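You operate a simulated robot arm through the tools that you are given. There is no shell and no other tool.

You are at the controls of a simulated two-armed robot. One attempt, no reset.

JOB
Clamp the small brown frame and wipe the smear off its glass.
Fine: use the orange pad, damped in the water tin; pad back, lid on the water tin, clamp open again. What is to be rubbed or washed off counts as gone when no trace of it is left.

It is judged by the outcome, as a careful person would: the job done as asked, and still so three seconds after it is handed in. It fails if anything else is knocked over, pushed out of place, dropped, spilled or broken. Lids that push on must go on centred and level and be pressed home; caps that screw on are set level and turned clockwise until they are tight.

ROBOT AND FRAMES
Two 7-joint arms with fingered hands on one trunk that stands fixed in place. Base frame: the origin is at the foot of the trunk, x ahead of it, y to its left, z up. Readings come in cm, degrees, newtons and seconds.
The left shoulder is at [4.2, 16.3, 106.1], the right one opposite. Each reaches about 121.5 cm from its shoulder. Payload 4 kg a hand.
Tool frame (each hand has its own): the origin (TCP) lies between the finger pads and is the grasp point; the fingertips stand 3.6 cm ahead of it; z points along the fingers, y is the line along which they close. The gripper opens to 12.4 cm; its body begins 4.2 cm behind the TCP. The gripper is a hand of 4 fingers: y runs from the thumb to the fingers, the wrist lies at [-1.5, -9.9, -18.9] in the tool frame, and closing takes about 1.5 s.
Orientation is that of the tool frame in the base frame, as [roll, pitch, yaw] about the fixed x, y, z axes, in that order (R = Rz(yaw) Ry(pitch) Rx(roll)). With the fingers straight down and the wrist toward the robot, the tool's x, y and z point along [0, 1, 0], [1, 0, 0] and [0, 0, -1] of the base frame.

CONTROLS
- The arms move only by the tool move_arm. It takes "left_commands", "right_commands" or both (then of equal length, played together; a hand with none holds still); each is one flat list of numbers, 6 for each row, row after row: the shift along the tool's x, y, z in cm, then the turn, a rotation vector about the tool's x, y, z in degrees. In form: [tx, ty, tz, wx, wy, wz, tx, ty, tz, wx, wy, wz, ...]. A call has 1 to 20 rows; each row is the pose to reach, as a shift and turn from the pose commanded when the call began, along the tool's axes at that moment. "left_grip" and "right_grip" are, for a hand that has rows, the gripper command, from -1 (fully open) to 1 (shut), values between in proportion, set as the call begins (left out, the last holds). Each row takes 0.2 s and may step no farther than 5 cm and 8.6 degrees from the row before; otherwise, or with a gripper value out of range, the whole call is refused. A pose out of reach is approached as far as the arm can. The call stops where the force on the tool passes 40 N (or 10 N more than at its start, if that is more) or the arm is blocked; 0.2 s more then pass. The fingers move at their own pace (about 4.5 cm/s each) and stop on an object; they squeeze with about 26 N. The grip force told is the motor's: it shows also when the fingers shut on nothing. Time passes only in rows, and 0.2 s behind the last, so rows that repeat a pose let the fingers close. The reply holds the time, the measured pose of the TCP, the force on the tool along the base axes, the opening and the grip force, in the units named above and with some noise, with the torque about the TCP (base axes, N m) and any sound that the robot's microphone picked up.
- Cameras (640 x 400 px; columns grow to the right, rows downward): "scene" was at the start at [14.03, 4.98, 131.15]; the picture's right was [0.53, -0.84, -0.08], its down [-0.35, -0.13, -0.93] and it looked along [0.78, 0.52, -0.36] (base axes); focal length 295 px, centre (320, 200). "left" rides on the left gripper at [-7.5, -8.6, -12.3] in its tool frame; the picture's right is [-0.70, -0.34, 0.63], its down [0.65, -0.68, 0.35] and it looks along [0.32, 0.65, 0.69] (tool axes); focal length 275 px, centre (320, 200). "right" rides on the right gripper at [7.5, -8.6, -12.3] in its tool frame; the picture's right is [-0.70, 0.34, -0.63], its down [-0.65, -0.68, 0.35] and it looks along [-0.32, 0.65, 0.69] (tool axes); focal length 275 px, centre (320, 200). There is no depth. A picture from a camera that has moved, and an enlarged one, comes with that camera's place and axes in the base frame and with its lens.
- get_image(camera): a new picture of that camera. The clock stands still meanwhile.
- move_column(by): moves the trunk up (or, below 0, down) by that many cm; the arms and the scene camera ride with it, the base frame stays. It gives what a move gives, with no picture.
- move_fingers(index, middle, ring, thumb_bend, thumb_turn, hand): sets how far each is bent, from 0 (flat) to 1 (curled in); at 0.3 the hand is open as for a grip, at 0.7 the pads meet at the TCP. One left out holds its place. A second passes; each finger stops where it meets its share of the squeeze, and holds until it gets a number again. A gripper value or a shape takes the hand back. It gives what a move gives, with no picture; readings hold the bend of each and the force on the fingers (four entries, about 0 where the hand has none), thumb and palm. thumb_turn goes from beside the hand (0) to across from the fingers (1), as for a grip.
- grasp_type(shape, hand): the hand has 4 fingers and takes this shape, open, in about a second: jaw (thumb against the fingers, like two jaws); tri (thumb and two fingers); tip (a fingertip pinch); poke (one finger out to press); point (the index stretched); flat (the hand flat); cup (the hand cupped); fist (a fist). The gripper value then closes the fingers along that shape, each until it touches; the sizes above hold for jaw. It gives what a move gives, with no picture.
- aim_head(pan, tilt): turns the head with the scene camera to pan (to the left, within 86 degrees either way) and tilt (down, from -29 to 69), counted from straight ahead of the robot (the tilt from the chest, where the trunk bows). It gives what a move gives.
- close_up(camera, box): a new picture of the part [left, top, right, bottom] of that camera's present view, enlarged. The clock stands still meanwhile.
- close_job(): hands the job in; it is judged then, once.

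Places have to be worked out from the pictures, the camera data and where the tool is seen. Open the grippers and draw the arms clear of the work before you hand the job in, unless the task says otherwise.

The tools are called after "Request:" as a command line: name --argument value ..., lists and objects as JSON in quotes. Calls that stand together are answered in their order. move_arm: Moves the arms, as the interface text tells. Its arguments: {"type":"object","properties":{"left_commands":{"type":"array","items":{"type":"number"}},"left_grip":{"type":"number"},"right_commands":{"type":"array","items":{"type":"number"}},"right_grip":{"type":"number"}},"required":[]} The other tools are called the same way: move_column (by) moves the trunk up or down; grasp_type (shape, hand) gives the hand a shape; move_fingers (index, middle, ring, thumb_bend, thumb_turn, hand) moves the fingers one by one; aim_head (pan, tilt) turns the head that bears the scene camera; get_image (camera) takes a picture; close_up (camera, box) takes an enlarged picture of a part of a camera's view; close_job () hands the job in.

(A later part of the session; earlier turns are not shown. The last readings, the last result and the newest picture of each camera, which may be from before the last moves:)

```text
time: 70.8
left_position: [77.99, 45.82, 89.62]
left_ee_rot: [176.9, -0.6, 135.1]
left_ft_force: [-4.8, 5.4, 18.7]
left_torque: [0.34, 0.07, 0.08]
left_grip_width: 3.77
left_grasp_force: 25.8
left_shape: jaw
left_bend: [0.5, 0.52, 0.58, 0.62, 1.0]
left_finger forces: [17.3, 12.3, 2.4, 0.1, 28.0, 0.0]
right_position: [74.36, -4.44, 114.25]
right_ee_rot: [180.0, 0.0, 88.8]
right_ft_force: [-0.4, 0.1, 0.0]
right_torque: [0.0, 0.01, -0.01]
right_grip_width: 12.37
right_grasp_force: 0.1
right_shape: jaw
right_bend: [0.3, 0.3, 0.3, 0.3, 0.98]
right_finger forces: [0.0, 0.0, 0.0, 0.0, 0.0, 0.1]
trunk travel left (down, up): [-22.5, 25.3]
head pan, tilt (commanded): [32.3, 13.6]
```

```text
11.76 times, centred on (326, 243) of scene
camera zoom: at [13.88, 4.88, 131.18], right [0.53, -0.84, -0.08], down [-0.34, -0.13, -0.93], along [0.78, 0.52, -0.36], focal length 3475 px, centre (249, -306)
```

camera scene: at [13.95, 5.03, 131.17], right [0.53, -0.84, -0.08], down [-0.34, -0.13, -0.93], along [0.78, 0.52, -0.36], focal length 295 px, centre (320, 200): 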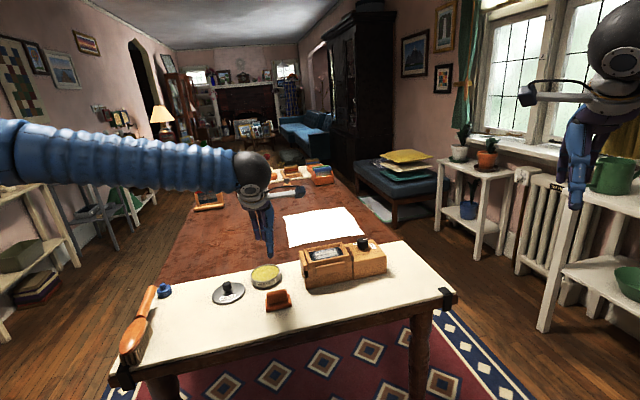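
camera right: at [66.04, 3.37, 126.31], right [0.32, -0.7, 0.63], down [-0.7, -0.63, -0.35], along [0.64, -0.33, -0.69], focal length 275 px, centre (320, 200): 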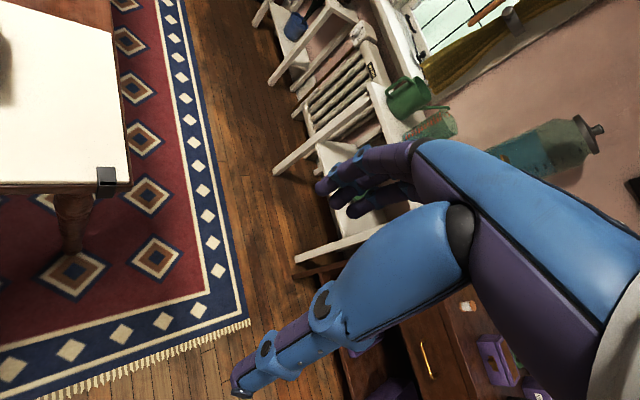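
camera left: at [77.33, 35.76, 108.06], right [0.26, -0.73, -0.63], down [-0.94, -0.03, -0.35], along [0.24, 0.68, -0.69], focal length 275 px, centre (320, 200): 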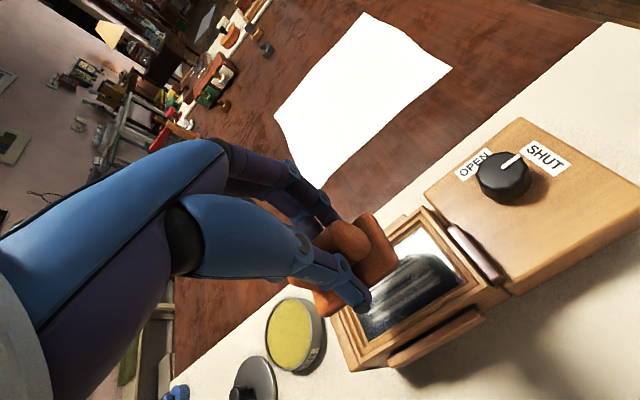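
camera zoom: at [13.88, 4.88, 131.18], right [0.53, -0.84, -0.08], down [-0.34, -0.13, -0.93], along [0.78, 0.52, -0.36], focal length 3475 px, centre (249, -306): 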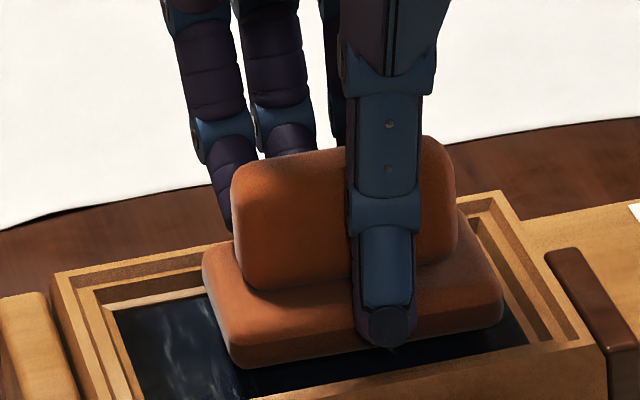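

The pad reaches the jaw end. There is still some glass in front of it, so I sweep back along the front edge 0.35 cm nearer, and once along the far edge too.

Request:
move_arm --left_commands '[0, -0.35, 0, 0, 0, 0, 0.6, -0.35, 0, 0, 0, 0, 1.2, -0.35, 0, 0, 0, 0, 1.9, -0.35, 0, 0, 0, 0, 2.55, -0.35, 0, 0, 0, 0, 2.6, 0.1, 0, 0, 0, 0, 2.6, 0.6, 0, 0, 0, 0, 2.6, 1.1, 0, 0, 0, 0, 1.9, 1.1, 0, 0, 0, 0, 1.2, 1.1, 0, 0, 0, 0, 0.6, 1.1, 0, 0, 0, 0, 0, 1.1, 0, 0, 0, 0, 0, 0.6, 0, 0, 0, 0, 0.6, 0.4, 0, 0, 0, 0, 1.2, 0.4, 0, 0, 0, 0, 1.9, 0.4, 0, 0, 0, 0, 2.6, 0.4, 0, 0, 0, 0]'

Request:
move_arm --left_commands '[0, 0, -1, 0, 0, 0, 0, 0, -4, 0, 0, 0, 0, 0, -7, 0, 0, 0, 2, 2, -9, 0, 0, 0, 5, 4, -9, 0, 0, 0, 8, 6, -9, 0, 0, 0, 8, 6, -9, 0, 0, 0]'

Request:
close_up --camera "scene" --box '[306, 243, 334, 265]'

Request:
close_up --camera "scene" --box '[322, 238, 350, 260]'

Request:
get_image --camera "left"

```text
time: 74.4
left_position: [76.46, 47.88, 89.73]
left_ee_rot: [176.8, -0.4, 135.1]
left_ft_force: [4.5, -6.4, 14.2]
left_torque: [-0.1, -0.21, -0.07]
left_grip_width: 3.75
left_grasp_force: 25.9
left_shape: jaw
left_bend: [0.5, 0.52, 0.58, 0.62, 1.0]
left_finger forces: [17.3, 10.2, 1.3, 0.0, 25.8, 0.0]
right_position: [74.31, -4.35, 114.14]
right_ee_rot: [-180.0, -0.1, 88.8]
right_ft_force: [-0.2, 0.3, 0.3]
right_torque: [0.0, 0.0, 0.02]
right_grip_width: 12.38
right_grasp_force: 0.1
right_shape: jaw
right_bend: [0.3, 0.3, 0.3, 0.3, 0.98]
right_finger forces: [0.0, 0.0, 0.1, 0.1, 0.0, 0.1]
trunk travel left (down, up): [-22.5, 25.3]
head pan, tilt (commanded): [32.3, 13.6]
```

```text
time: 76.0
left_position: [74.78, 57.39, 98.88]
left_ee_rot: [177.0, -0.6, 135.0]
left_ft_force: [-0.2, -0.9, -1.0]
left_torque: [0.01, 0.01, -0.05]
left_grip_width: 3.71
left_grasp_force: 25.9
left_shape: jaw
left_bend: [0.51, 0.52, 0.58, 0.62, 1.0]
left_finger forces: [13.6, 8.9, 1.8, 0.0, 22.9, 0.0]
right_position: [74.6, -4.37, 114.11]
right_ee_rot: [-179.9, 0.0, 88.8]
right_ft_force: [0.3, -0.3, 0.3]
right_torque: [0.01, 0.0, -0.02]
right_grip_width: 12.38
right_grasp_force: 0.1
right_shape: jaw
right_bend: [0.3, 0.3, 0.3, 0.3, 0.98]
right_finger forces: [0.0, 0.0, 0.0, 0.1, 0.0, 0.0]
trunk travel left (down, up): [-22.5, 25.3]
head pan, tilt (commanded): [32.3, 13.6]
```

```text
16.00 times, centred on (320, 254) of scene
camera zoom: at [14.08, 4.88, 131.15], right [0.53, -0.84, -0.08], down [-0.35, -0.13, -0.93], along [0.78, 0.52, -0.36], focal length 4726 px, centre (320, -664)
```

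zoom: 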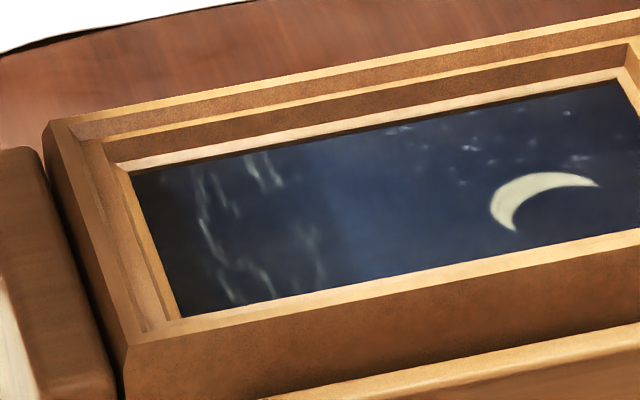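

```text
16.00 times, centred on (336, 249) of scene
camera zoom: at [14.08, 4.88, 131.15], right [0.53, -0.84, -0.08], down [-0.35, -0.13, -0.93], along [0.78, 0.52, -0.36], focal length 4726 px, centre (64, -584)
```

zoom: 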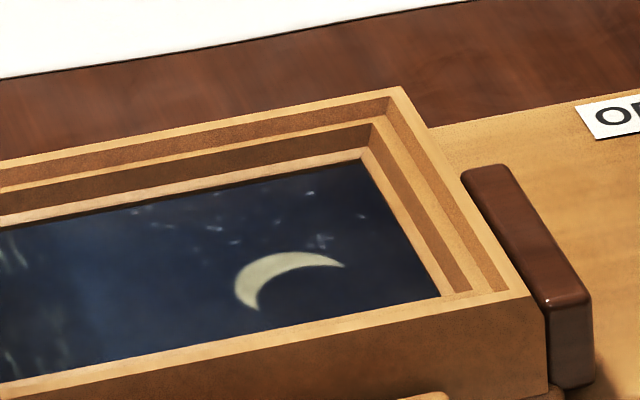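

```text
taken
camera left: at [73.79, 45.52, 110.54], right [0.27, -0.7, -0.66], down [-0.93, -0.01, -0.37], along [0.26, 0.71, -0.65], focal length 275 px, centre (320, 200)
```

left: 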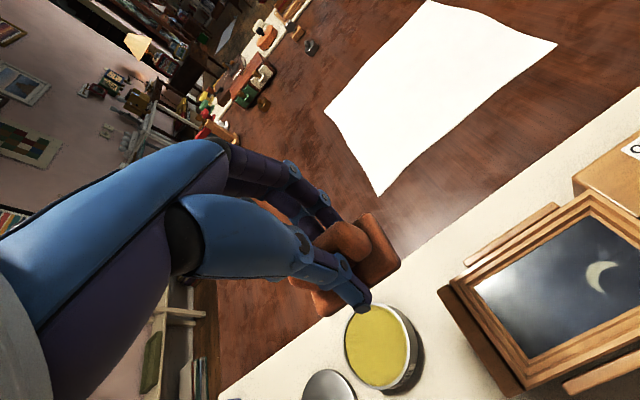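

The flecks near the moon stay put (stars) and the lines at the left end run across like sea waves of the picture. I take a closer look from the hand camera, free of the hand's shadow.

Request:
close_up --camera "left" --box '[440, 190, 640, 390]'

Request:
close_up --camera "scene" --box '[300, 236, 356, 270]'

```text
2.00 times, centred on (540, 290) of left
camera zoom: at [73.79, 45.52, 110.54], right [0.27, -0.7, -0.66], down [-0.93, -0.01, -0.37], along [0.26, 0.71, -0.65], focal length 551 px, centre (-120, 20)
```

zoom: 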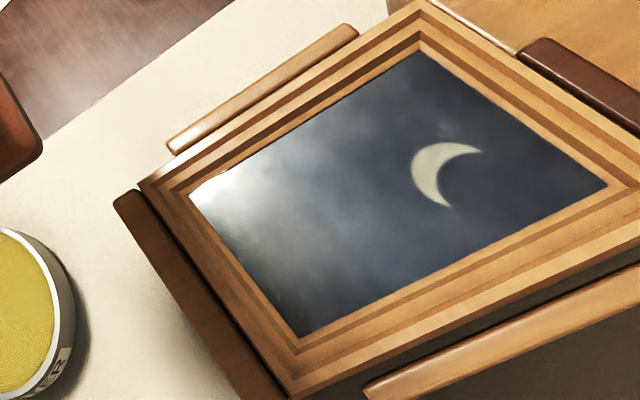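

```text
11.43 times, centred on (328, 253) of scene
camera zoom: at [14.08, 4.88, 131.15], right [0.53, -0.84, -0.08], down [-0.35, -0.13, -0.93], along [0.78, 0.52, -0.36], focal length 3376 px, centre (229, -406)
```

zoom: 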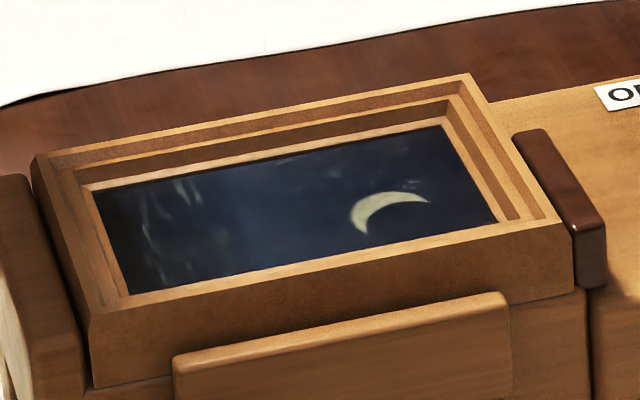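

From the hand's side the glass is clear; the lines seen from the head might be reflections. I carry the pad back to hover over its old place, keeping the tilt, so the glass can be viewed free of the hand.

Request:
move_arm --left_commands '[1.6, -3.45, 1, 0, 0, 0, 3.2, -6.9, 2.5, 0, 0, 0, 4.8, -10.3, 4.5, 0, 0, 0, 6.36, -13.77, 6.2, 0, 0, 0, 6.36, -13.77, 6.2, 0, 0, 0]'

Request:
close_up --camera "scene" --box '[300, 236, 356, 270]'

Request:
close_up --camera "scene" --box '[306, 243, 334, 265]'

Request:
get_image --camera "left"

```text
time: 77.2
left_position: [60.81, 52.33, 92.07]
left_ee_rot: [177.1, -0.8, 135.1]
left_ft_force: [0.2, 0.6, 0.7]
left_torque: [-0.02, -0.04, -0.01]
left_grip_width: 3.7
left_grasp_force: 26.0
left_shape: jaw
left_bend: [0.51, 0.53, 0.58, 0.62, 1.0]
left_finger forces: [12.8, 8.8, 1.6, 0.1, 22.6, 0.1]
right_position: [74.42, -4.35, 114.15]
right_ee_rot: [-179.9, -0.1, 88.8]
right_ft_force: [-0.1, 0.0, 0.4]
right_torque: [-0.02, 0.0, -0.02]
right_grip_width: 12.37
right_grasp_force: 0.0
right_shape: jaw
right_bend: [0.3, 0.3, 0.3, 0.3, 0.98]
right_finger forces: [0.0, 0.0, 0.0, 0.0, 0.1, 0.0]
trunk travel left (down, up): [-22.5, 25.3]
head pan, tilt (commanded): [32.3, 13.6]
```

```text
11.43 times, centred on (328, 253) of scene
camera zoom: at [14.07, 4.92, 131.15], right [0.53, -0.84, -0.08], down [-0.35, -0.13, -0.93], along [0.78, 0.52, -0.36], focal length 3376 px, centre (229, -406)
```

zoom: 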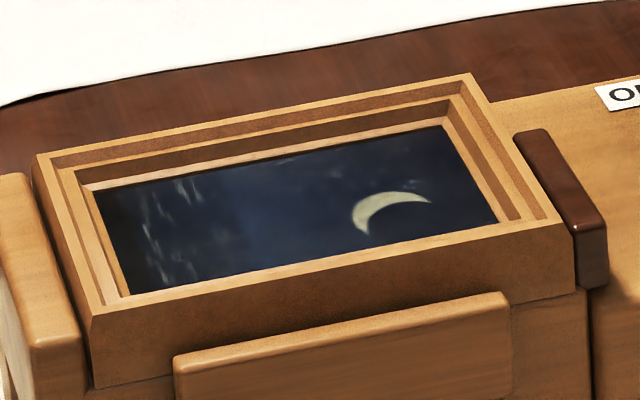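

```text
16.00 times, centred on (320, 254) of scene
camera zoom: at [14.07, 4.92, 131.15], right [0.53, -0.84, -0.08], down [-0.35, -0.13, -0.93], along [0.78, 0.52, -0.36], focal length 4726 px, centre (320, -664)
```

zoom: 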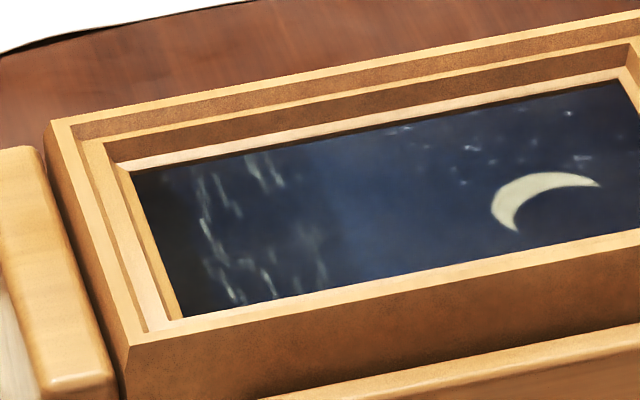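

```text
taken
camera left: at [59.74, 40.48, 103.72], right [0.27, -0.7, -0.66], down [-0.93, -0.01, -0.37], along [0.26, 0.71, -0.65], focal length 275 px, centre (320, 200)
```

left: 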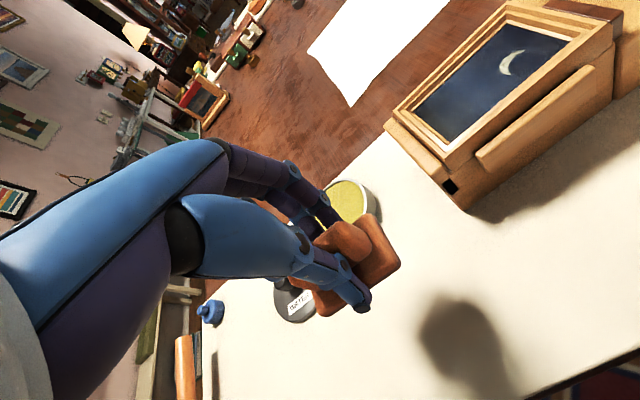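

Request:
close_up --camera "left" --box '[390, 0, 630, 150]'

Request:
close_up --camera "left" --box '[400, 60, 500, 140]'

```text
2.67 times, centred on (510, 75) of left
camera zoom: at [59.74, 40.48, 103.72], right [0.27, -0.7, -0.66], down [-0.93, -0.01, -0.37], along [0.26, 0.71, -0.65], focal length 734 px, centre (-187, 533)
```

zoom: 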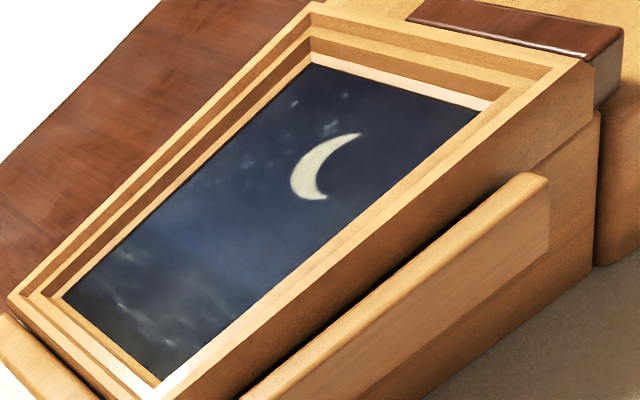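

```text
5.00 times, centred on (450, 100) of left
camera zoom: at [59.74, 40.48, 103.72], right [0.27, -0.7, -0.66], down [-0.93, -0.01, -0.37], along [0.26, 0.71, -0.65], focal length 1376 px, centre (-330, 700)
```

zoom: 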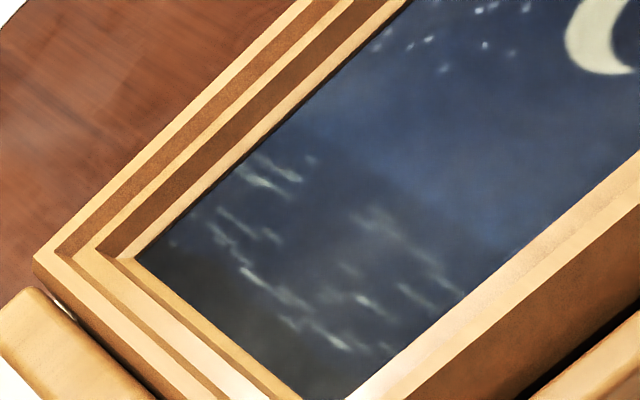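

With the hand away, both cameras show a clean night seascape: stars, moon and waves, no streaks left. Now I lower the pad to its old place on the table, straight down, stopping a little above the surface.

Request:
move_arm --left_commands '[-0.04, -0.2, 4, 0, 0, 0, -0.08, -0.4, 8, 0, 0, 0, -0.1, -0.53, 10.2, 0, 0, 0, -0.1, -0.53, 10.2, 0, 0, 0]'

Request:
close_up --camera "scene" --box '[232, 260, 328, 320]'

Request:
close_up --camera "left" --box '[240, 170, 440, 320]'

```text
time: 78.2
left_position: [60.62, 52.66, 82.0]
left_ee_rot: [177.0, -0.6, 135.0]
left_ft_force: [-0.1, -0.5, 0.4]
left_torque: [-0.01, 0.02, 0.0]
left_grip_width: 3.67
left_grasp_force: 26.2
left_shape: jaw
left_bend: [0.51, 0.53, 0.58, 0.62, 1.0]
left_finger forces: [12.6, 8.5, 1.8, 0.0, 22.5, 0.0]
right_position: [74.42, -4.42, 114.22]
right_ee_rot: [-180.0, 0.0, 88.8]
right_ft_force: [0.4, -0.5, 0.3]
right_torque: [-0.02, 0.0, -0.03]
right_grip_width: 12.38
right_grasp_force: 0.0
right_shape: jaw
right_bend: [0.3, 0.3, 0.3, 0.3, 0.98]
right_finger forces: [0.0, 0.0, 0.0, 0.0, 0.1, 0.0]
trunk travel left (down, up): [-22.5, 25.3]
head pan, tilt (commanded): [32.3, 13.6]
```

```text
6.67 times, centred on (280, 290) of scene
camera zoom: at [14.0, 4.95, 131.16], right [0.53, -0.84, -0.08], down [-0.35, -0.13, -0.93], along [0.78, 0.52, -0.36], focal length 1969 px, centre (587, -400)
```

zoom: 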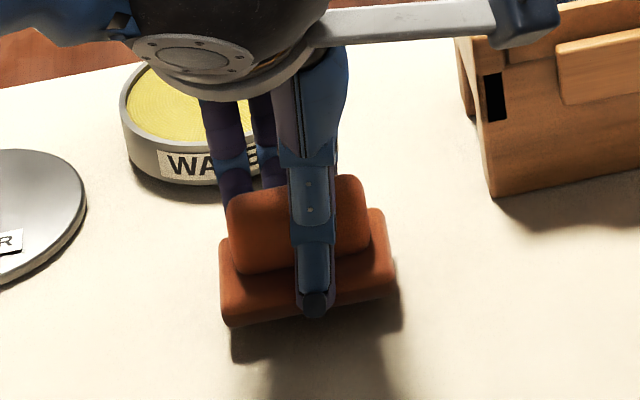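

```text
2.67 times, centred on (340, 245) of left
camera zoom: at [59.69, 40.63, 93.61], right [0.27, -0.7, -0.66], down [-0.93, -0.01, -0.38], along [0.26, 0.71, -0.65], focal length 734 px, centre (267, 80)
```

zoom: 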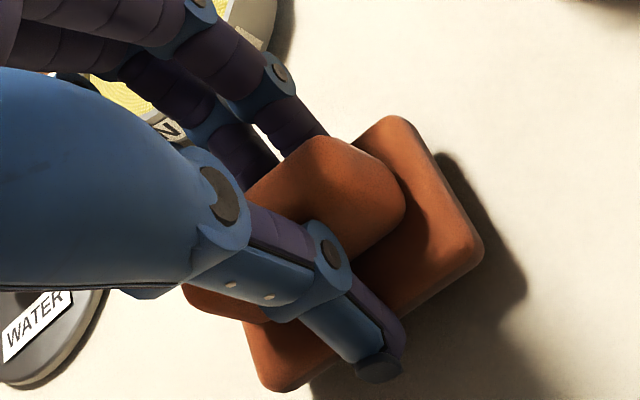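

Very close to its original footprint. I creep down until it touches the table.

Request:
move_arm --left_commands '[0, 0, 0.4, 0, 0, 0, 0, 0, 0.7, 0, 0, 0, 0, 0, 0.7, 0, 0, 0]'

Request:
move_arm --left_commands '[0, 0, 0.2, 0, 0, 0, 0, 0, 0.2, 0, 0, 0]'

```text
time: 79.0
left_position: [60.88, 52.53, 81.25]
left_ee_rot: [177.0, -0.5, 135.0]
left_ft_force: [0.3, -0.6, -1.1]
left_torque: [-0.02, 0.0, -0.02]
left_grip_width: 3.69
left_grasp_force: 25.5
left_shape: jaw
left_bend: [0.51, 0.53, 0.58, 0.62, 1.0]
left_finger forces: [12.6, 8.5, 1.7, 0.1, 22.5, 0.1]
right_position: [74.52, -4.33, 114.08]
right_ee_rot: [-179.9, 0.0, 88.8]
right_ft_force: [0.4, -0.7, -1.2]
right_torque: [-0.02, -0.01, 0.01]
right_grip_width: 12.35
right_grasp_force: 0.1
right_shape: jaw
right_bend: [0.3, 0.3, 0.3, 0.3, 0.98]
right_finger forces: [0.1, 0.1, 0.0, 0.0, 0.1, 0.0]
trunk travel left (down, up): [-22.5, 25.3]
head pan, tilt (commanded): [32.3, 13.6]
```

```text
time: 79.6
left_position: [60.77, 52.52, 80.96]
left_ee_rot: [177.0, -0.4, 135.2]
left_ft_force: [0.2, -0.5, -1.0]
left_torque: [-0.03, 0.01, 0.0]
left_grip_width: 3.67
left_grasp_force: 25.9
left_shape: jaw
left_bend: [0.51, 0.53, 0.58, 0.62, 1.0]
left_finger forces: [12.7, 8.5, 1.8, 0.0, 22.6, 0.0]
right_position: [74.38, -4.36, 114.14]
right_ee_rot: [-179.9, 0.0, 88.8]
right_ft_force: [-0.3, 0.4, -1.0]
right_torque: [-0.01, 0.03, 0.01]
right_grip_width: 12.37
right_grasp_force: 0.0
right_shape: jaw
right_bend: [0.3, 0.3, 0.3, 0.3, 0.98]
right_finger forces: [0.1, 0.1, 0.1, 0.0, 0.0, 0.1]
trunk travel left (down, up): [-22.5, 25.3]
head pan, tilt (commanded): [32.3, 13.6]
```

No contact yet at z 80.96; two more small steps down.

Request:
move_arm --left_commands '[0, 0, 0.15, 0, 0, 0, 0, 0, 0.15, 0, 0, 0]'

Request:
move_arm --left_commands '[0, 0, 0.1, 0, 0, 0, 0, 0, 0.1, 0, 0, 0]'

```text
time: 80.2
left_position: [60.84, 52.49, 80.95]
left_ee_rot: [176.9, -0.5, 135.2]
left_ft_force: [0.3, 1.7, 5.2]
left_torque: [0.1, -0.02, 0.03]
left_grip_width: 3.68
left_grasp_force: 26.4
left_shape: jaw
left_bend: [0.51, 0.52, 0.58, 0.62, 1.0]
left_finger forces: [12.8, 9.3, 2.0, 0.1, 23.5, 0.0]
right_position: [74.52, -4.5, 114.12]
right_ee_rot: [-180.0, 0.0, 88.8]
right_ft_force: [0.3, 0.1, -0.8]
right_torque: [0.01, -0.01, 0.0]
right_grip_width: 12.36
right_grasp_force: 0.0
right_shape: jaw
right_bend: [0.3, 0.3, 0.3, 0.3, 0.98]
right_finger forces: [0.0, 0.1, 0.0, 0.0, 0.0, 0.1]
trunk travel left (down, up): [-22.5, 25.3]
head pan, tilt (commanded): [32.3, 13.6]
```

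```text
time: 80.8
left_position: [60.87, 52.49, 80.94]
left_ee_rot: [176.8, -0.4, 135.1]
left_ft_force: [1.5, 3.2, 17.1]
left_torque: [0.23, -0.22, -0.03]
left_grip_width: 3.69
left_grasp_force: 25.7
left_shape: jaw
left_bend: [0.51, 0.52, 0.58, 0.62, 1.0]
left_finger forces: [14.2, 11.1, 2.1, 0.0, 24.2, 0.0]
right_position: [74.32, -4.46, 114.24]
right_ee_rot: [180.0, 0.0, 88.8]
right_ft_force: [0.1, -0.1, 0.3]
right_torque: [0.01, -0.02, -0.01]
right_grip_width: 12.39
right_grasp_force: 0.1
right_shape: jaw
right_bend: [0.3, 0.3, 0.3, 0.3, 0.98]
right_finger forces: [0.0, 0.0, 0.1, 0.1, 0.1, 0.0]
trunk travel left (down, up): [-22.5, 25.3]
head pan, tilt (commanded): [32.3, 13.6]
```

The pad stands on the table. I ease the pressure, open the fingers and lift straight up.

Request:
move_arm --left_commands '[0, 0, -0.15, 0, 0, 0, 0, 0, -0.15, 0, 0, 0, 0, 0, -0.15, 0, 0, 0, 0, 0, -0.15, 0, 0, 0, 0, 0, -0.15, 0, 0, 0, 0, 0, -0.15, 0, 0, 0, 0.02, 0.1, -2, 0, 0, 0, 0.06, 0.3, -6, 0, 0, 0, 0.1, 0.55, -10.5, 0, 0, 0, 0.13, 0.7, -14, 0, 0, 0]' --left_grip -0.2

Request:
get_image --camera "left"

Request:
close_up --camera "scene" --box '[200, 250, 328, 330]'

```text
time: 83.0
left_position: [60.77, 52.41, 94.92]
left_ee_rot: [177.0, -0.6, 135.2]
left_ft_force: [-0.9, 0.8, 0.2]
left_torque: [-0.01, 0.01, 0.02]
left_grip_width: 7.43
left_grasp_force: 0.0
left_shape: jaw
left_bend: [0.38, 0.42, 0.4, 0.53, 0.99]
left_finger forces: [0.1, 0.0, 0.1, 0.0, 0.1, 0.1]
right_position: [74.46, -4.5, 114.21]
right_ee_rot: [180.0, 0.1, 88.8]
right_ft_force: [0.0, 0.1, 0.0]
right_torque: [-0.01, -0.03, -0.01]
right_grip_width: 12.4
right_grasp_force: 0.1
right_shape: jaw
right_bend: [0.3, 0.3, 0.3, 0.3, 0.98]
right_finger forces: [0.0, 0.1, 0.1, 0.1, 0.0, 0.0]
trunk travel left (down, up): [-22.5, 25.3]
head pan, tilt (commanded): [32.3, 13.6]
```

```text
taken
camera left: at [59.73, 40.56, 106.63], right [0.28, -0.7, -0.66], down [-0.93, -0.01, -0.38], along [0.26, 0.71, -0.65], focal length 275 px, centre (320, 200)
```

left: 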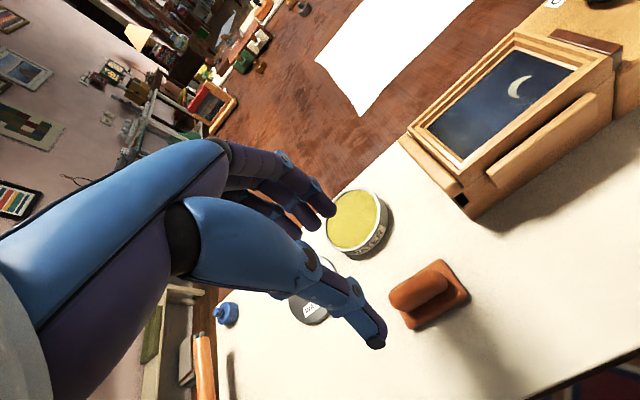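

```text
5.00 times, centred on (264, 290) of scene
camera zoom: at [13.99, 4.92, 131.17], right [0.53, -0.84, -0.08], down [-0.35, -0.13, -0.93], along [0.78, 0.52, -0.36], focal length 1477 px, centre (600, -250)
```

zoom: 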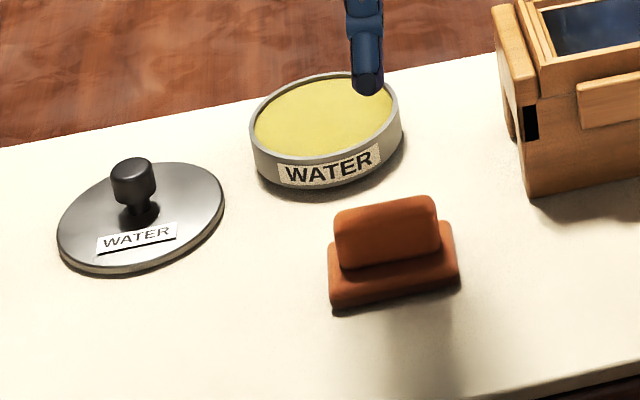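

The pad stands back in its place and the frame's glass is clean. I level the hand and move it above the lid's knob, near (58.3, 70).

Request:
move_arm --left_commands '[2.8, 2.1, -0.5, 1, -0.2, 0, 5.7, 4.3, -0.5, 2, -0.4, 0, 8.5, 6.4, -0.5, 3, -0.6, 0, 11.4, 8.6, -0.5, 3, -0.6, 0, 14.2, 10.7, -0.3, 3, -0.6, 0, 14.2, 10.7, -0.3, 3, -0.6, 0]'

Request:
get_image --camera "left"

Request:
close_up --camera "left" --box '[330, 200, 530, 350]'

Request:
close_up --camera "scene" --box '[180, 240, 308, 320]'

```text
time: 84.4
left_position: [58.31, 70.0, 95.71]
left_ee_rot: [-180.0, 0.2, 135.0]
left_ft_force: [-0.5, -0.8, 0.0]
left_torque: [0.01, 0.02, -0.02]
left_grip_width: 7.44
left_grasp_force: 0.0
left_shape: jaw
left_bend: [0.38, 0.42, 0.4, 0.53, 0.99]
left_finger forces: [0.1, 0.0, 0.0, 0.0, 0.0, 0.1]
right_position: [74.47, -4.35, 114.08]
right_ee_rot: [-179.9, 0.1, 88.8]
right_ft_force: [-0.2, -0.3, 0.6]
right_torque: [-0.01, -0.02, 0.01]
right_grip_width: 12.39
right_grasp_force: 0.0
right_shape: jaw
right_bend: [0.3, 0.3, 0.3, 0.3, 0.98]
right_finger forces: [0.0, 0.0, 0.0, 0.0, 0.1, 0.0]
trunk travel left (down, up): [-22.5, 25.3]
head pan, tilt (commanded): [32.3, 13.6]
```

```text
taken
camera left: at [57.56, 58.73, 107.93], right [0.26, -0.73, -0.63], down [-0.94, -0.03, -0.35], along [0.24, 0.68, -0.69], focal length 275 px, centre (320, 200)
```

left: 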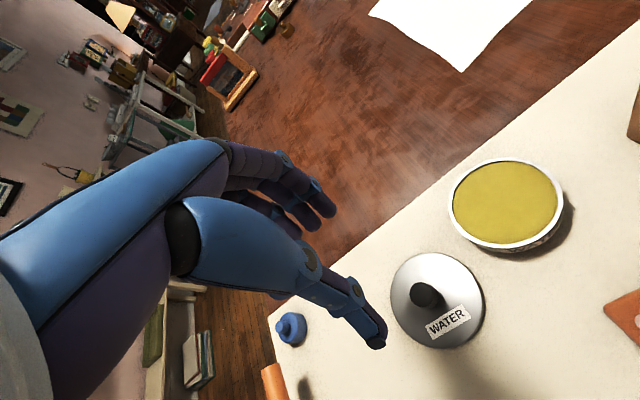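

```text
2.67 times, centred on (430, 275) of left
camera zoom: at [57.56, 58.73, 107.93], right [0.26, -0.73, -0.63], down [-0.94, -0.03, -0.35], along [0.24, 0.68, -0.69], focal length 734 px, centre (27, 0)
```

zoom: 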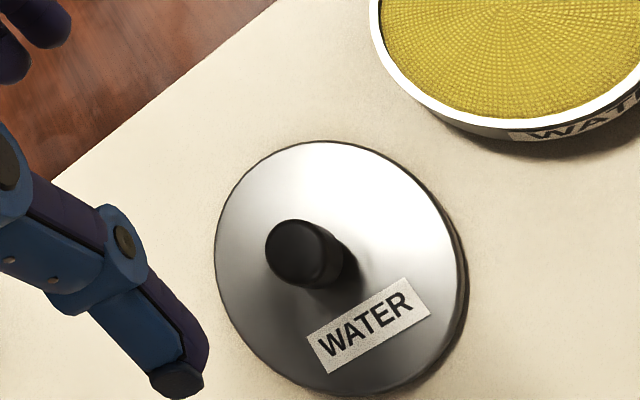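

```text
5.00 times, centred on (244, 280) of scene
camera zoom: at [14.04, 4.94, 131.16], right [0.53, -0.84, -0.08], down [-0.35, -0.13, -0.93], along [0.78, 0.52, -0.36], focal length 1477 px, centre (700, -200)
```

zoom: 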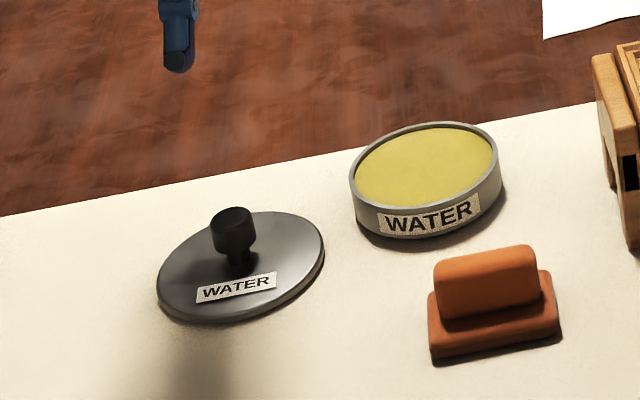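

The lid lies flat, knob up. I zoom in on its knob and rim to find the exact centre.

Request:
close_up --camera "left" --box '[380, 240, 500, 360]'

Request:
close_up --camera "scene" --box '[206, 276, 254, 308]'

```text
3.33 times, centred on (440, 300) of left
camera zoom: at [57.56, 58.73, 107.93], right [0.26, -0.73, -0.63], down [-0.94, -0.03, -0.35], along [0.24, 0.68, -0.69], focal length 918 px, centre (-80, -133)
```

zoom: 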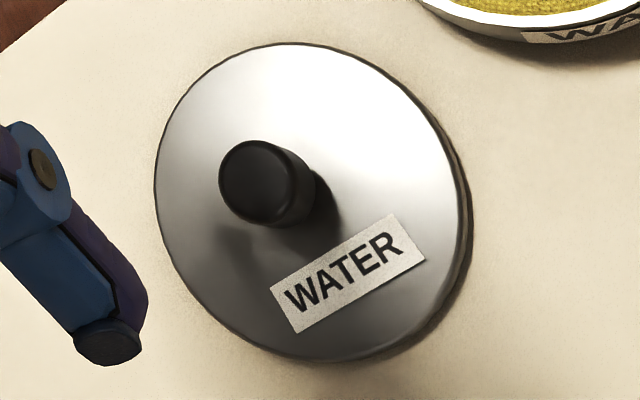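

```text
12.50 times, centred on (230, 292) of scene
camera zoom: at [14.04, 4.94, 131.16], right [0.53, -0.84, -0.08], down [-0.35, -0.13, -0.93], along [0.78, 0.52, -0.36], focal length 3692 px, centre (1445, -950)
```

zoom: 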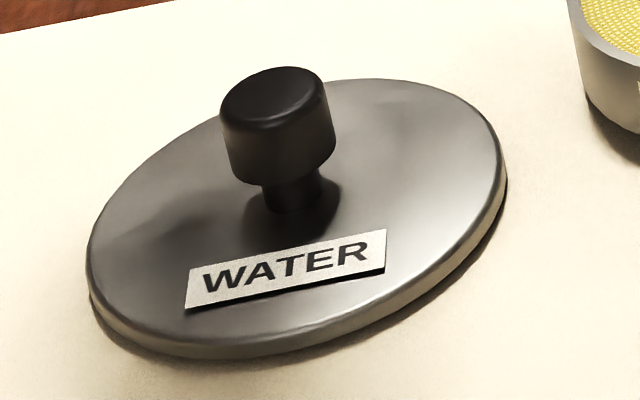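

The knob axis works out to about (57.85, 69.9), top near z 79.3. I shift over it and go down to just above the knob to refine.

Request:
move_arm --left_commands '[0.25, -0.4, 3.5, 0, 0, 0, 0.25, -0.4, 7, 0, 0, 0, 0.25, -0.4, 10.5, 0, 0, 0, 0.25, -0.4, 11, 0, 0, 0, 0.25, -0.4, 11, 0, 0, 0]'

Request:
close_up --camera "left" --box '[260, 180, 460, 330]'

Request:
close_up --camera "scene" --box '[190, 250, 270, 310]'

```text
time: 85.6
left_position: [57.85, 69.85, 84.66]
left_ee_rot: [180.0, 0.0, 135.2]
left_ft_force: [0.0, 0.0, -0.3]
left_torque: [0.0, 0.01, -0.01]
left_grip_width: 7.41
left_grasp_force: 0.0
left_shape: jaw
left_bend: [0.38, 0.42, 0.4, 0.53, 0.99]
left_finger forces: [0.0, 0.0, 0.0, 0.0, 0.1, 0.1]
right_position: [74.47, -4.42, 114.1]
right_ee_rot: [-180.0, 0.0, 88.9]
right_ft_force: [0.5, -0.2, -0.3]
right_torque: [-0.02, -0.04, -0.02]
right_grip_width: 12.38
right_grasp_force: 0.0
right_shape: jaw
right_bend: [0.3, 0.3, 0.3, 0.3, 0.98]
right_finger forces: [0.1, 0.1, 0.0, 0.0, 0.1, 0.0]
trunk travel left (down, up): [-22.5, 25.3]
head pan, tilt (commanded): [32.3, 13.6]
```

```text
2.67 times, centred on (360, 255) of left
camera zoom: at [57.14, 58.59, 96.97], right [0.26, -0.73, -0.63], down [-0.94, -0.03, -0.35], along [0.24, 0.68, -0.69], focal length 734 px, centre (213, 53)
```

zoom: 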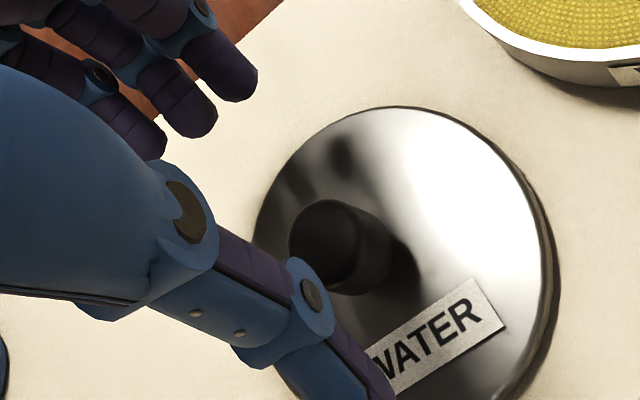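

```text
6.67 times, centred on (230, 280) of scene
camera zoom: at [14.04, 4.98, 131.15], right [0.53, -0.84, -0.08], down [-0.35, -0.13, -0.93], along [0.78, 0.52, -0.36], focal length 1969 px, centre (920, -333)
```

zoom: 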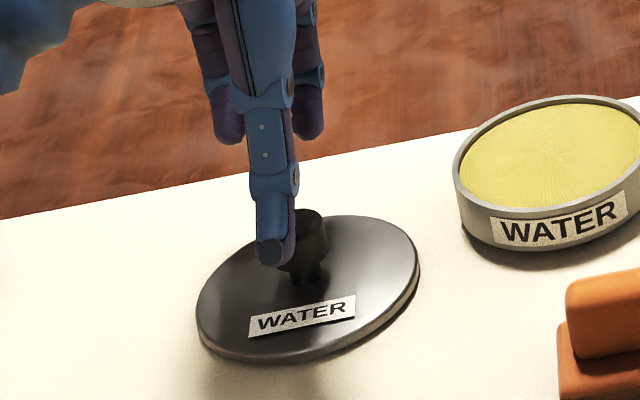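

Refined: knob top at (57.78, 69.97), z≈79.1. Since the thumb opposes a point 0.5 cm to one side of the TCP, between index and middle, I offset by that and go down so the tips stay just above the lid.

Request:
move_arm --left_commands '[-0.36, 0.03, 1.5, 0, 0, 0, -0.36, 0.03, 3, 0, 0, 0, -0.36, 0.03, 4, 0, 0, 0, -0.36, 0.03, 4, 0, 0, 0]'

Request:
close_up --camera "left" --box '[240, 160, 440, 310]'

Request:
close_up --camera "scene" --box '[190, 250, 270, 310]'

```text
time: 86.6
left_position: [58.05, 69.74, 80.68]
left_ee_rot: [180.0, 0.2, 135.1]
left_ft_force: [-0.2, -0.3, 0.6]
left_torque: [-0.03, -0.01, 0.0]
left_grip_width: 7.41
left_grasp_force: 0.0
left_shape: jaw
left_bend: [0.38, 0.42, 0.4, 0.53, 0.99]
left_finger forces: [0.0, 0.6, 0.0, 0.1, 0.1, 0.0]
right_position: [74.44, -4.3, 114.09]
right_ee_rot: [180.0, 0.0, 88.8]
right_ft_force: [-0.1, -0.6, -0.7]
right_torque: [0.0, -0.01, 0.01]
right_grip_width: 12.36
right_grasp_force: 0.0
right_shape: jaw
right_bend: [0.3, 0.3, 0.3, 0.3, 0.98]
right_finger forces: [0.0, 0.0, 0.0, 0.0, 0.1, 0.0]
trunk travel left (down, up): [-22.5, 25.3]
head pan, tilt (commanded): [32.3, 13.6]
```

```text
2.67 times, centred on (340, 235) of left
camera zoom: at [57.37, 58.34, 92.94], right [0.26, -0.73, -0.63], down [-0.94, -0.03, -0.35], along [0.24, 0.68, -0.69], focal length 734 px, centre (267, 107)
```

zoom: 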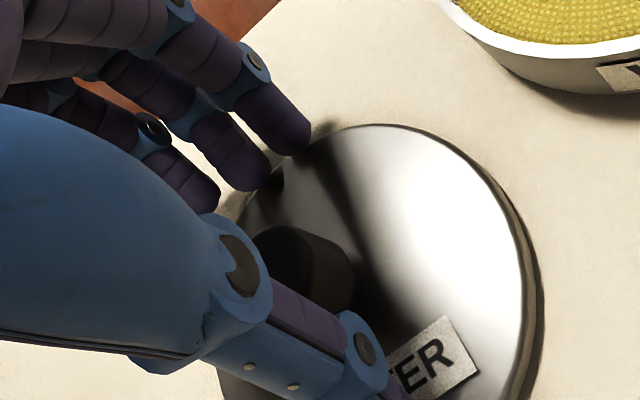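

```text
6.67 times, centred on (230, 280) of scene
camera zoom: at [14.02, 4.96, 131.16], right [0.53, -0.84, -0.08], down [-0.35, -0.13, -0.93], along [0.78, 0.52, -0.36], focal length 1969 px, centre (920, -333)
```

zoom: 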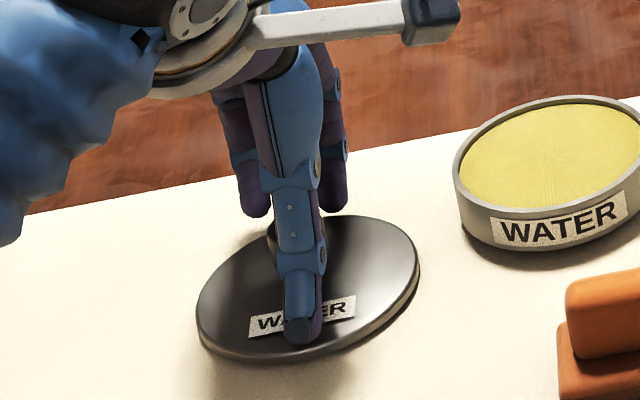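

Thumb and fingers straddle the knob; the middle finger shows a faint touch, so I raise 0.3 cm before closing.

Request:
move_arm --left_commands '[0, 0, -0.3, 0, 0, 0, 0, 0, -0.3, 0, 0, 0]'

Request:
move_arm --left_commands '[0, 0, 0, 0, 0, 0, 0, 0, 0, 0, 0, 0, 0, 0, 0, 0, 0, 0, 0, 0, 0, 0, 0, 0, 0, 0, 0, 0, 0, 0, 0, 0, 0, 0, 0, 0, 0, 0, 0, 0, 0, 0, 0, 0, 0, 0, 0, 0]' --left_grip 1

Request:
close_up --camera "left" --box '[240, 160, 440, 310]'

Request:
close_up --camera "scene" --box '[190, 250, 270, 310]'

```text
time: 87.2
left_position: [58.04, 69.67, 80.92]
left_ee_rot: [-180.0, 0.1, 135.0]
left_ft_force: [-1.1, -0.2, -0.4]
left_torque: [0.03, 0.0, 0.0]
left_grip_width: 7.43
left_grasp_force: 0.1
left_shape: jaw
left_bend: [0.38, 0.42, 0.4, 0.53, 0.99]
left_finger forces: [0.0, 0.0, 0.0, 0.1, 0.0, 0.1]
right_position: [74.46, -4.41, 114.18]
right_ee_rot: [180.0, 0.0, 88.8]
right_ft_force: [-0.5, -0.5, 0.2]
right_torque: [-0.01, 0.02, 0.02]
right_grip_width: 12.37
right_grasp_force: 0.0
right_shape: jaw
right_bend: [0.3, 0.3, 0.3, 0.3, 0.98]
right_finger forces: [0.0, 0.0, 0.0, 0.1, 0.0, 0.0]
trunk travel left (down, up): [-22.5, 25.3]
head pan, tilt (commanded): [32.3, 13.6]
```

```text
time: 89.0
left_position: [58.13, 69.53, 81.08]
left_ee_rot: [180.0, 0.1, 135.1]
left_ft_force: [-1.6, -1.5, 6.0]
left_torque: [0.11, -0.15, -0.09]
left_grip_width: 2.09
left_grasp_force: 26.0
left_shape: jaw
left_bend: [0.6, 0.57, 0.66, 0.65, 1.0]
left_finger forces: [12.4, 10.4, 0.0, 0.0, 28.9, 0.0]
right_position: [74.47, -4.47, 114.13]
right_ee_rot: [-180.0, 0.1, 88.9]
right_ft_force: [0.5, -0.2, 0.0]
right_torque: [0.05, -0.01, -0.07]
right_grip_width: 12.35
right_grasp_force: 0.0
right_shape: jaw
right_bend: [0.3, 0.3, 0.3, 0.3, 0.98]
right_finger forces: [0.0, 0.0, 0.0, 0.0, 0.0, 0.0]
trunk travel left (down, up): [-22.5, 25.3]
head pan, tilt (commanded): [32.3, 13.6]
```

```text
2.67 times, centred on (340, 235) of left
camera zoom: at [57.36, 58.29, 93.31], right [0.26, -0.73, -0.63], down [-0.94, -0.03, -0.35], along [0.24, 0.68, -0.69], focal length 734 px, centre (267, 107)
```

zoom: 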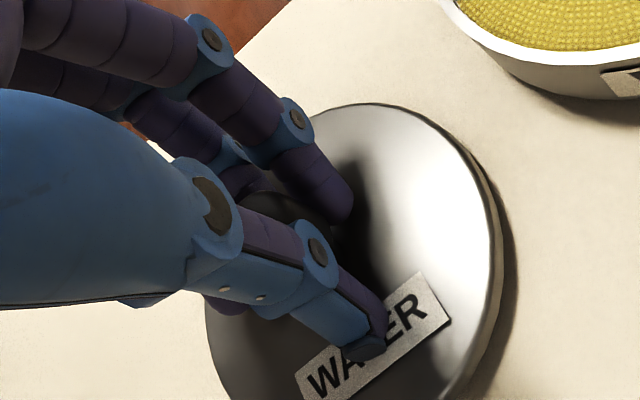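

```text
6.67 times, centred on (230, 280) of scene
camera zoom: at [13.99, 4.91, 131.16], right [0.53, -0.84, -0.08], down [-0.35, -0.13, -0.93], along [0.78, 0.52, -0.36], focal length 1969 px, centre (920, -333)
```

zoom: 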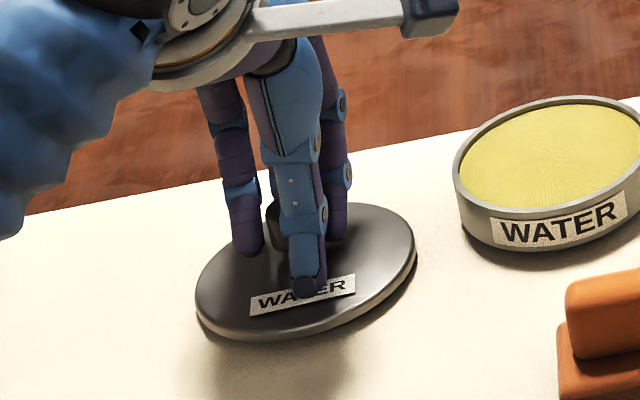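

The grip is firm but the lid seems to have shifted a little. I lift it 6 cm and check its tilt.

Request:
move_arm --left_commands '[0, 0, -1, 0, 0, 0, 0, 0, -3, 0, 0, 0, 0, 0, -6, 0, 0, 0, 0, 0, -6, 0, 0, 0]'

Request:
get_image --camera "left"

Request:
close_up --camera "left" --box '[240, 160, 440, 310]'

Request:
close_up --camera "scene" --box '[190, 230, 270, 290]'

```text
time: 90.0
left_position: [58.04, 69.77, 87.03]
left_ee_rot: [179.9, 0.1, 135.0]
left_ft_force: [-0.3, 0.6, -0.6]
left_torque: [-0.03, -0.01, 0.0]
left_grip_width: 1.64
left_grasp_force: 25.9
left_shape: jaw
left_bend: [0.6, 0.57, 0.66, 0.67, 1.0]
left_finger forces: [12.9, 12.6, 0.1, 0.0, 27.2, 0.0]
right_position: [74.45, -4.44, 114.23]
right_ee_rot: [-180.0, -0.1, 88.8]
right_ft_force: [0.0, 0.1, -0.2]
right_torque: [0.02, 0.0, -0.02]
right_grip_width: 12.36
right_grasp_force: 0.1
right_shape: jaw
right_bend: [0.3, 0.3, 0.3, 0.3, 0.98]
right_finger forces: [0.1, 0.1, 0.0, 0.0, 0.0, 0.0]
trunk travel left (down, up): [-22.5, 25.3]
head pan, tilt (commanded): [32.3, 13.6]
```

```text
taken
camera left: at [57.46, 58.41, 99.27], right [0.25, -0.73, -0.63], down [-0.94, -0.03, -0.35], along [0.24, 0.68, -0.69], focal length 275 px, centre (320, 200)
```

left: 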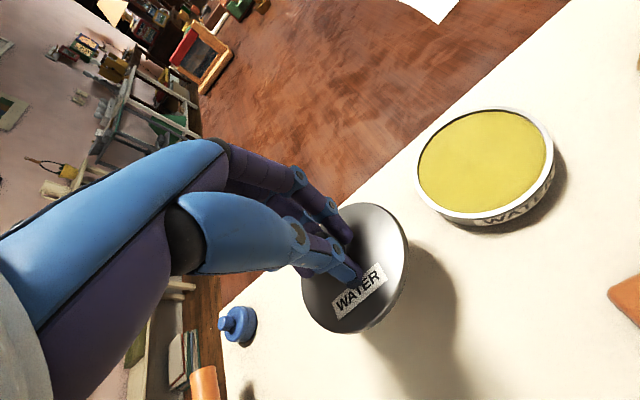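

```text
2.67 times, centred on (340, 235) of left
camera zoom: at [57.46, 58.41, 99.27], right [0.25, -0.73, -0.63], down [-0.94, -0.03, -0.35], along [0.24, 0.68, -0.69], focal length 734 px, centre (267, 107)
```

zoom: 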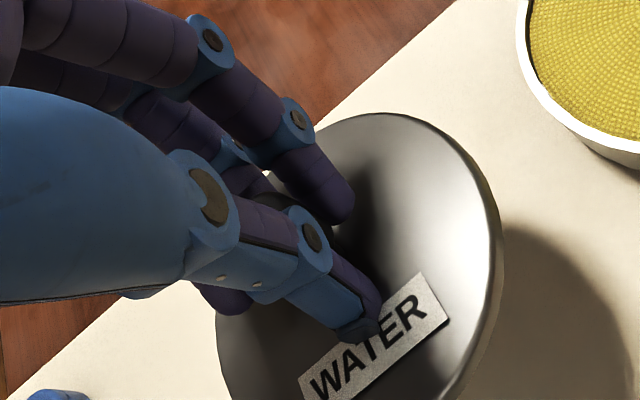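

```text
6.67 times, centred on (230, 260) of scene
camera zoom: at [14.03, 4.98, 131.15], right [0.53, -0.84, -0.08], down [-0.35, -0.13, -0.93], along [0.78, 0.52, -0.36], focal length 1969 px, centre (920, -200)
```

zoom: 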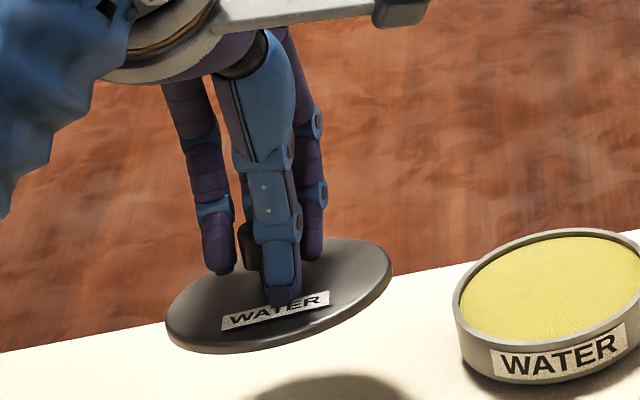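

The lid is held but tilted about 5.5° (far edge low), and its centre sits about 0.7 cm toward the fingers. I raise it, tilt the hand to level the lid, and carry it over the tin, staying well above the rim.

Request:
move_arm --left_commands '[-0.5, 0, -2, -1.5, 0, 0, -3.8, 0.5, -2.5, -3, 0, 0, -7.5, 1.2, -2.5, -4.5, 0, 0, -11.2, 1.8, -2.5, -5.5, 0, 0, -11.6, 1.89, -2.5, -5.5, 0, 0, -11.6, 1.89, -2.5, -5.5, 0, 0]'

Request:
get_image --camera "left"

Request:
close_up --camera "scene" --box '[226, 230, 306, 290]'

```text
time: 91.4
left_position: [67.58, 62.78, 89.6]
left_ee_rot: [174.5, 0.0, 134.9]
left_ft_force: [0.0, -0.4, -0.5]
left_torque: [0.01, 0.02, 0.02]
left_grip_width: 1.64
left_grasp_force: 25.4
left_shape: jaw
left_bend: [0.6, 0.57, 0.66, 0.67, 1.0]
left_finger forces: [12.8, 12.5, 0.0, 0.1, 26.4, 0.0]
right_position: [74.42, -4.5, 114.16]
right_ee_rot: [180.0, 0.0, 88.9]
right_ft_force: [0.3, 0.6, -0.4]
right_torque: [0.03, 0.0, 0.01]
right_grip_width: 12.38
right_grasp_force: 0.0
right_shape: jaw
right_bend: [0.3, 0.3, 0.3, 0.3, 0.98]
right_finger forces: [0.0, 0.1, 0.0, 0.0, 0.0, 0.0]
trunk travel left (down, up): [-22.5, 25.3]
head pan, tilt (commanded): [32.3, 13.6]
```

```text
taken
camera left: at [66.21, 50.59, 100.93], right [0.3, -0.69, -0.66], down [-0.91, 0.0, -0.41], along [0.28, 0.73, -0.63], focal length 275 px, centre (320, 200)
```

left: 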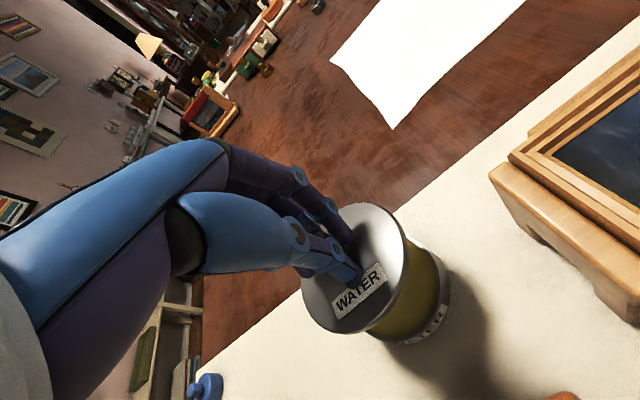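

```text
6.67 times, centred on (266, 260) of scene
camera zoom: at [14.02, 4.9, 131.16], right [0.53, -0.84, -0.08], down [-0.35, -0.13, -0.93], along [0.78, 0.52, -0.36], focal length 1969 px, centre (680, -200)
```

zoom: 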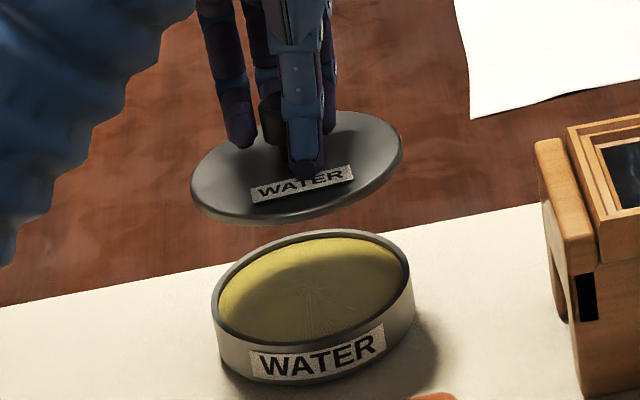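

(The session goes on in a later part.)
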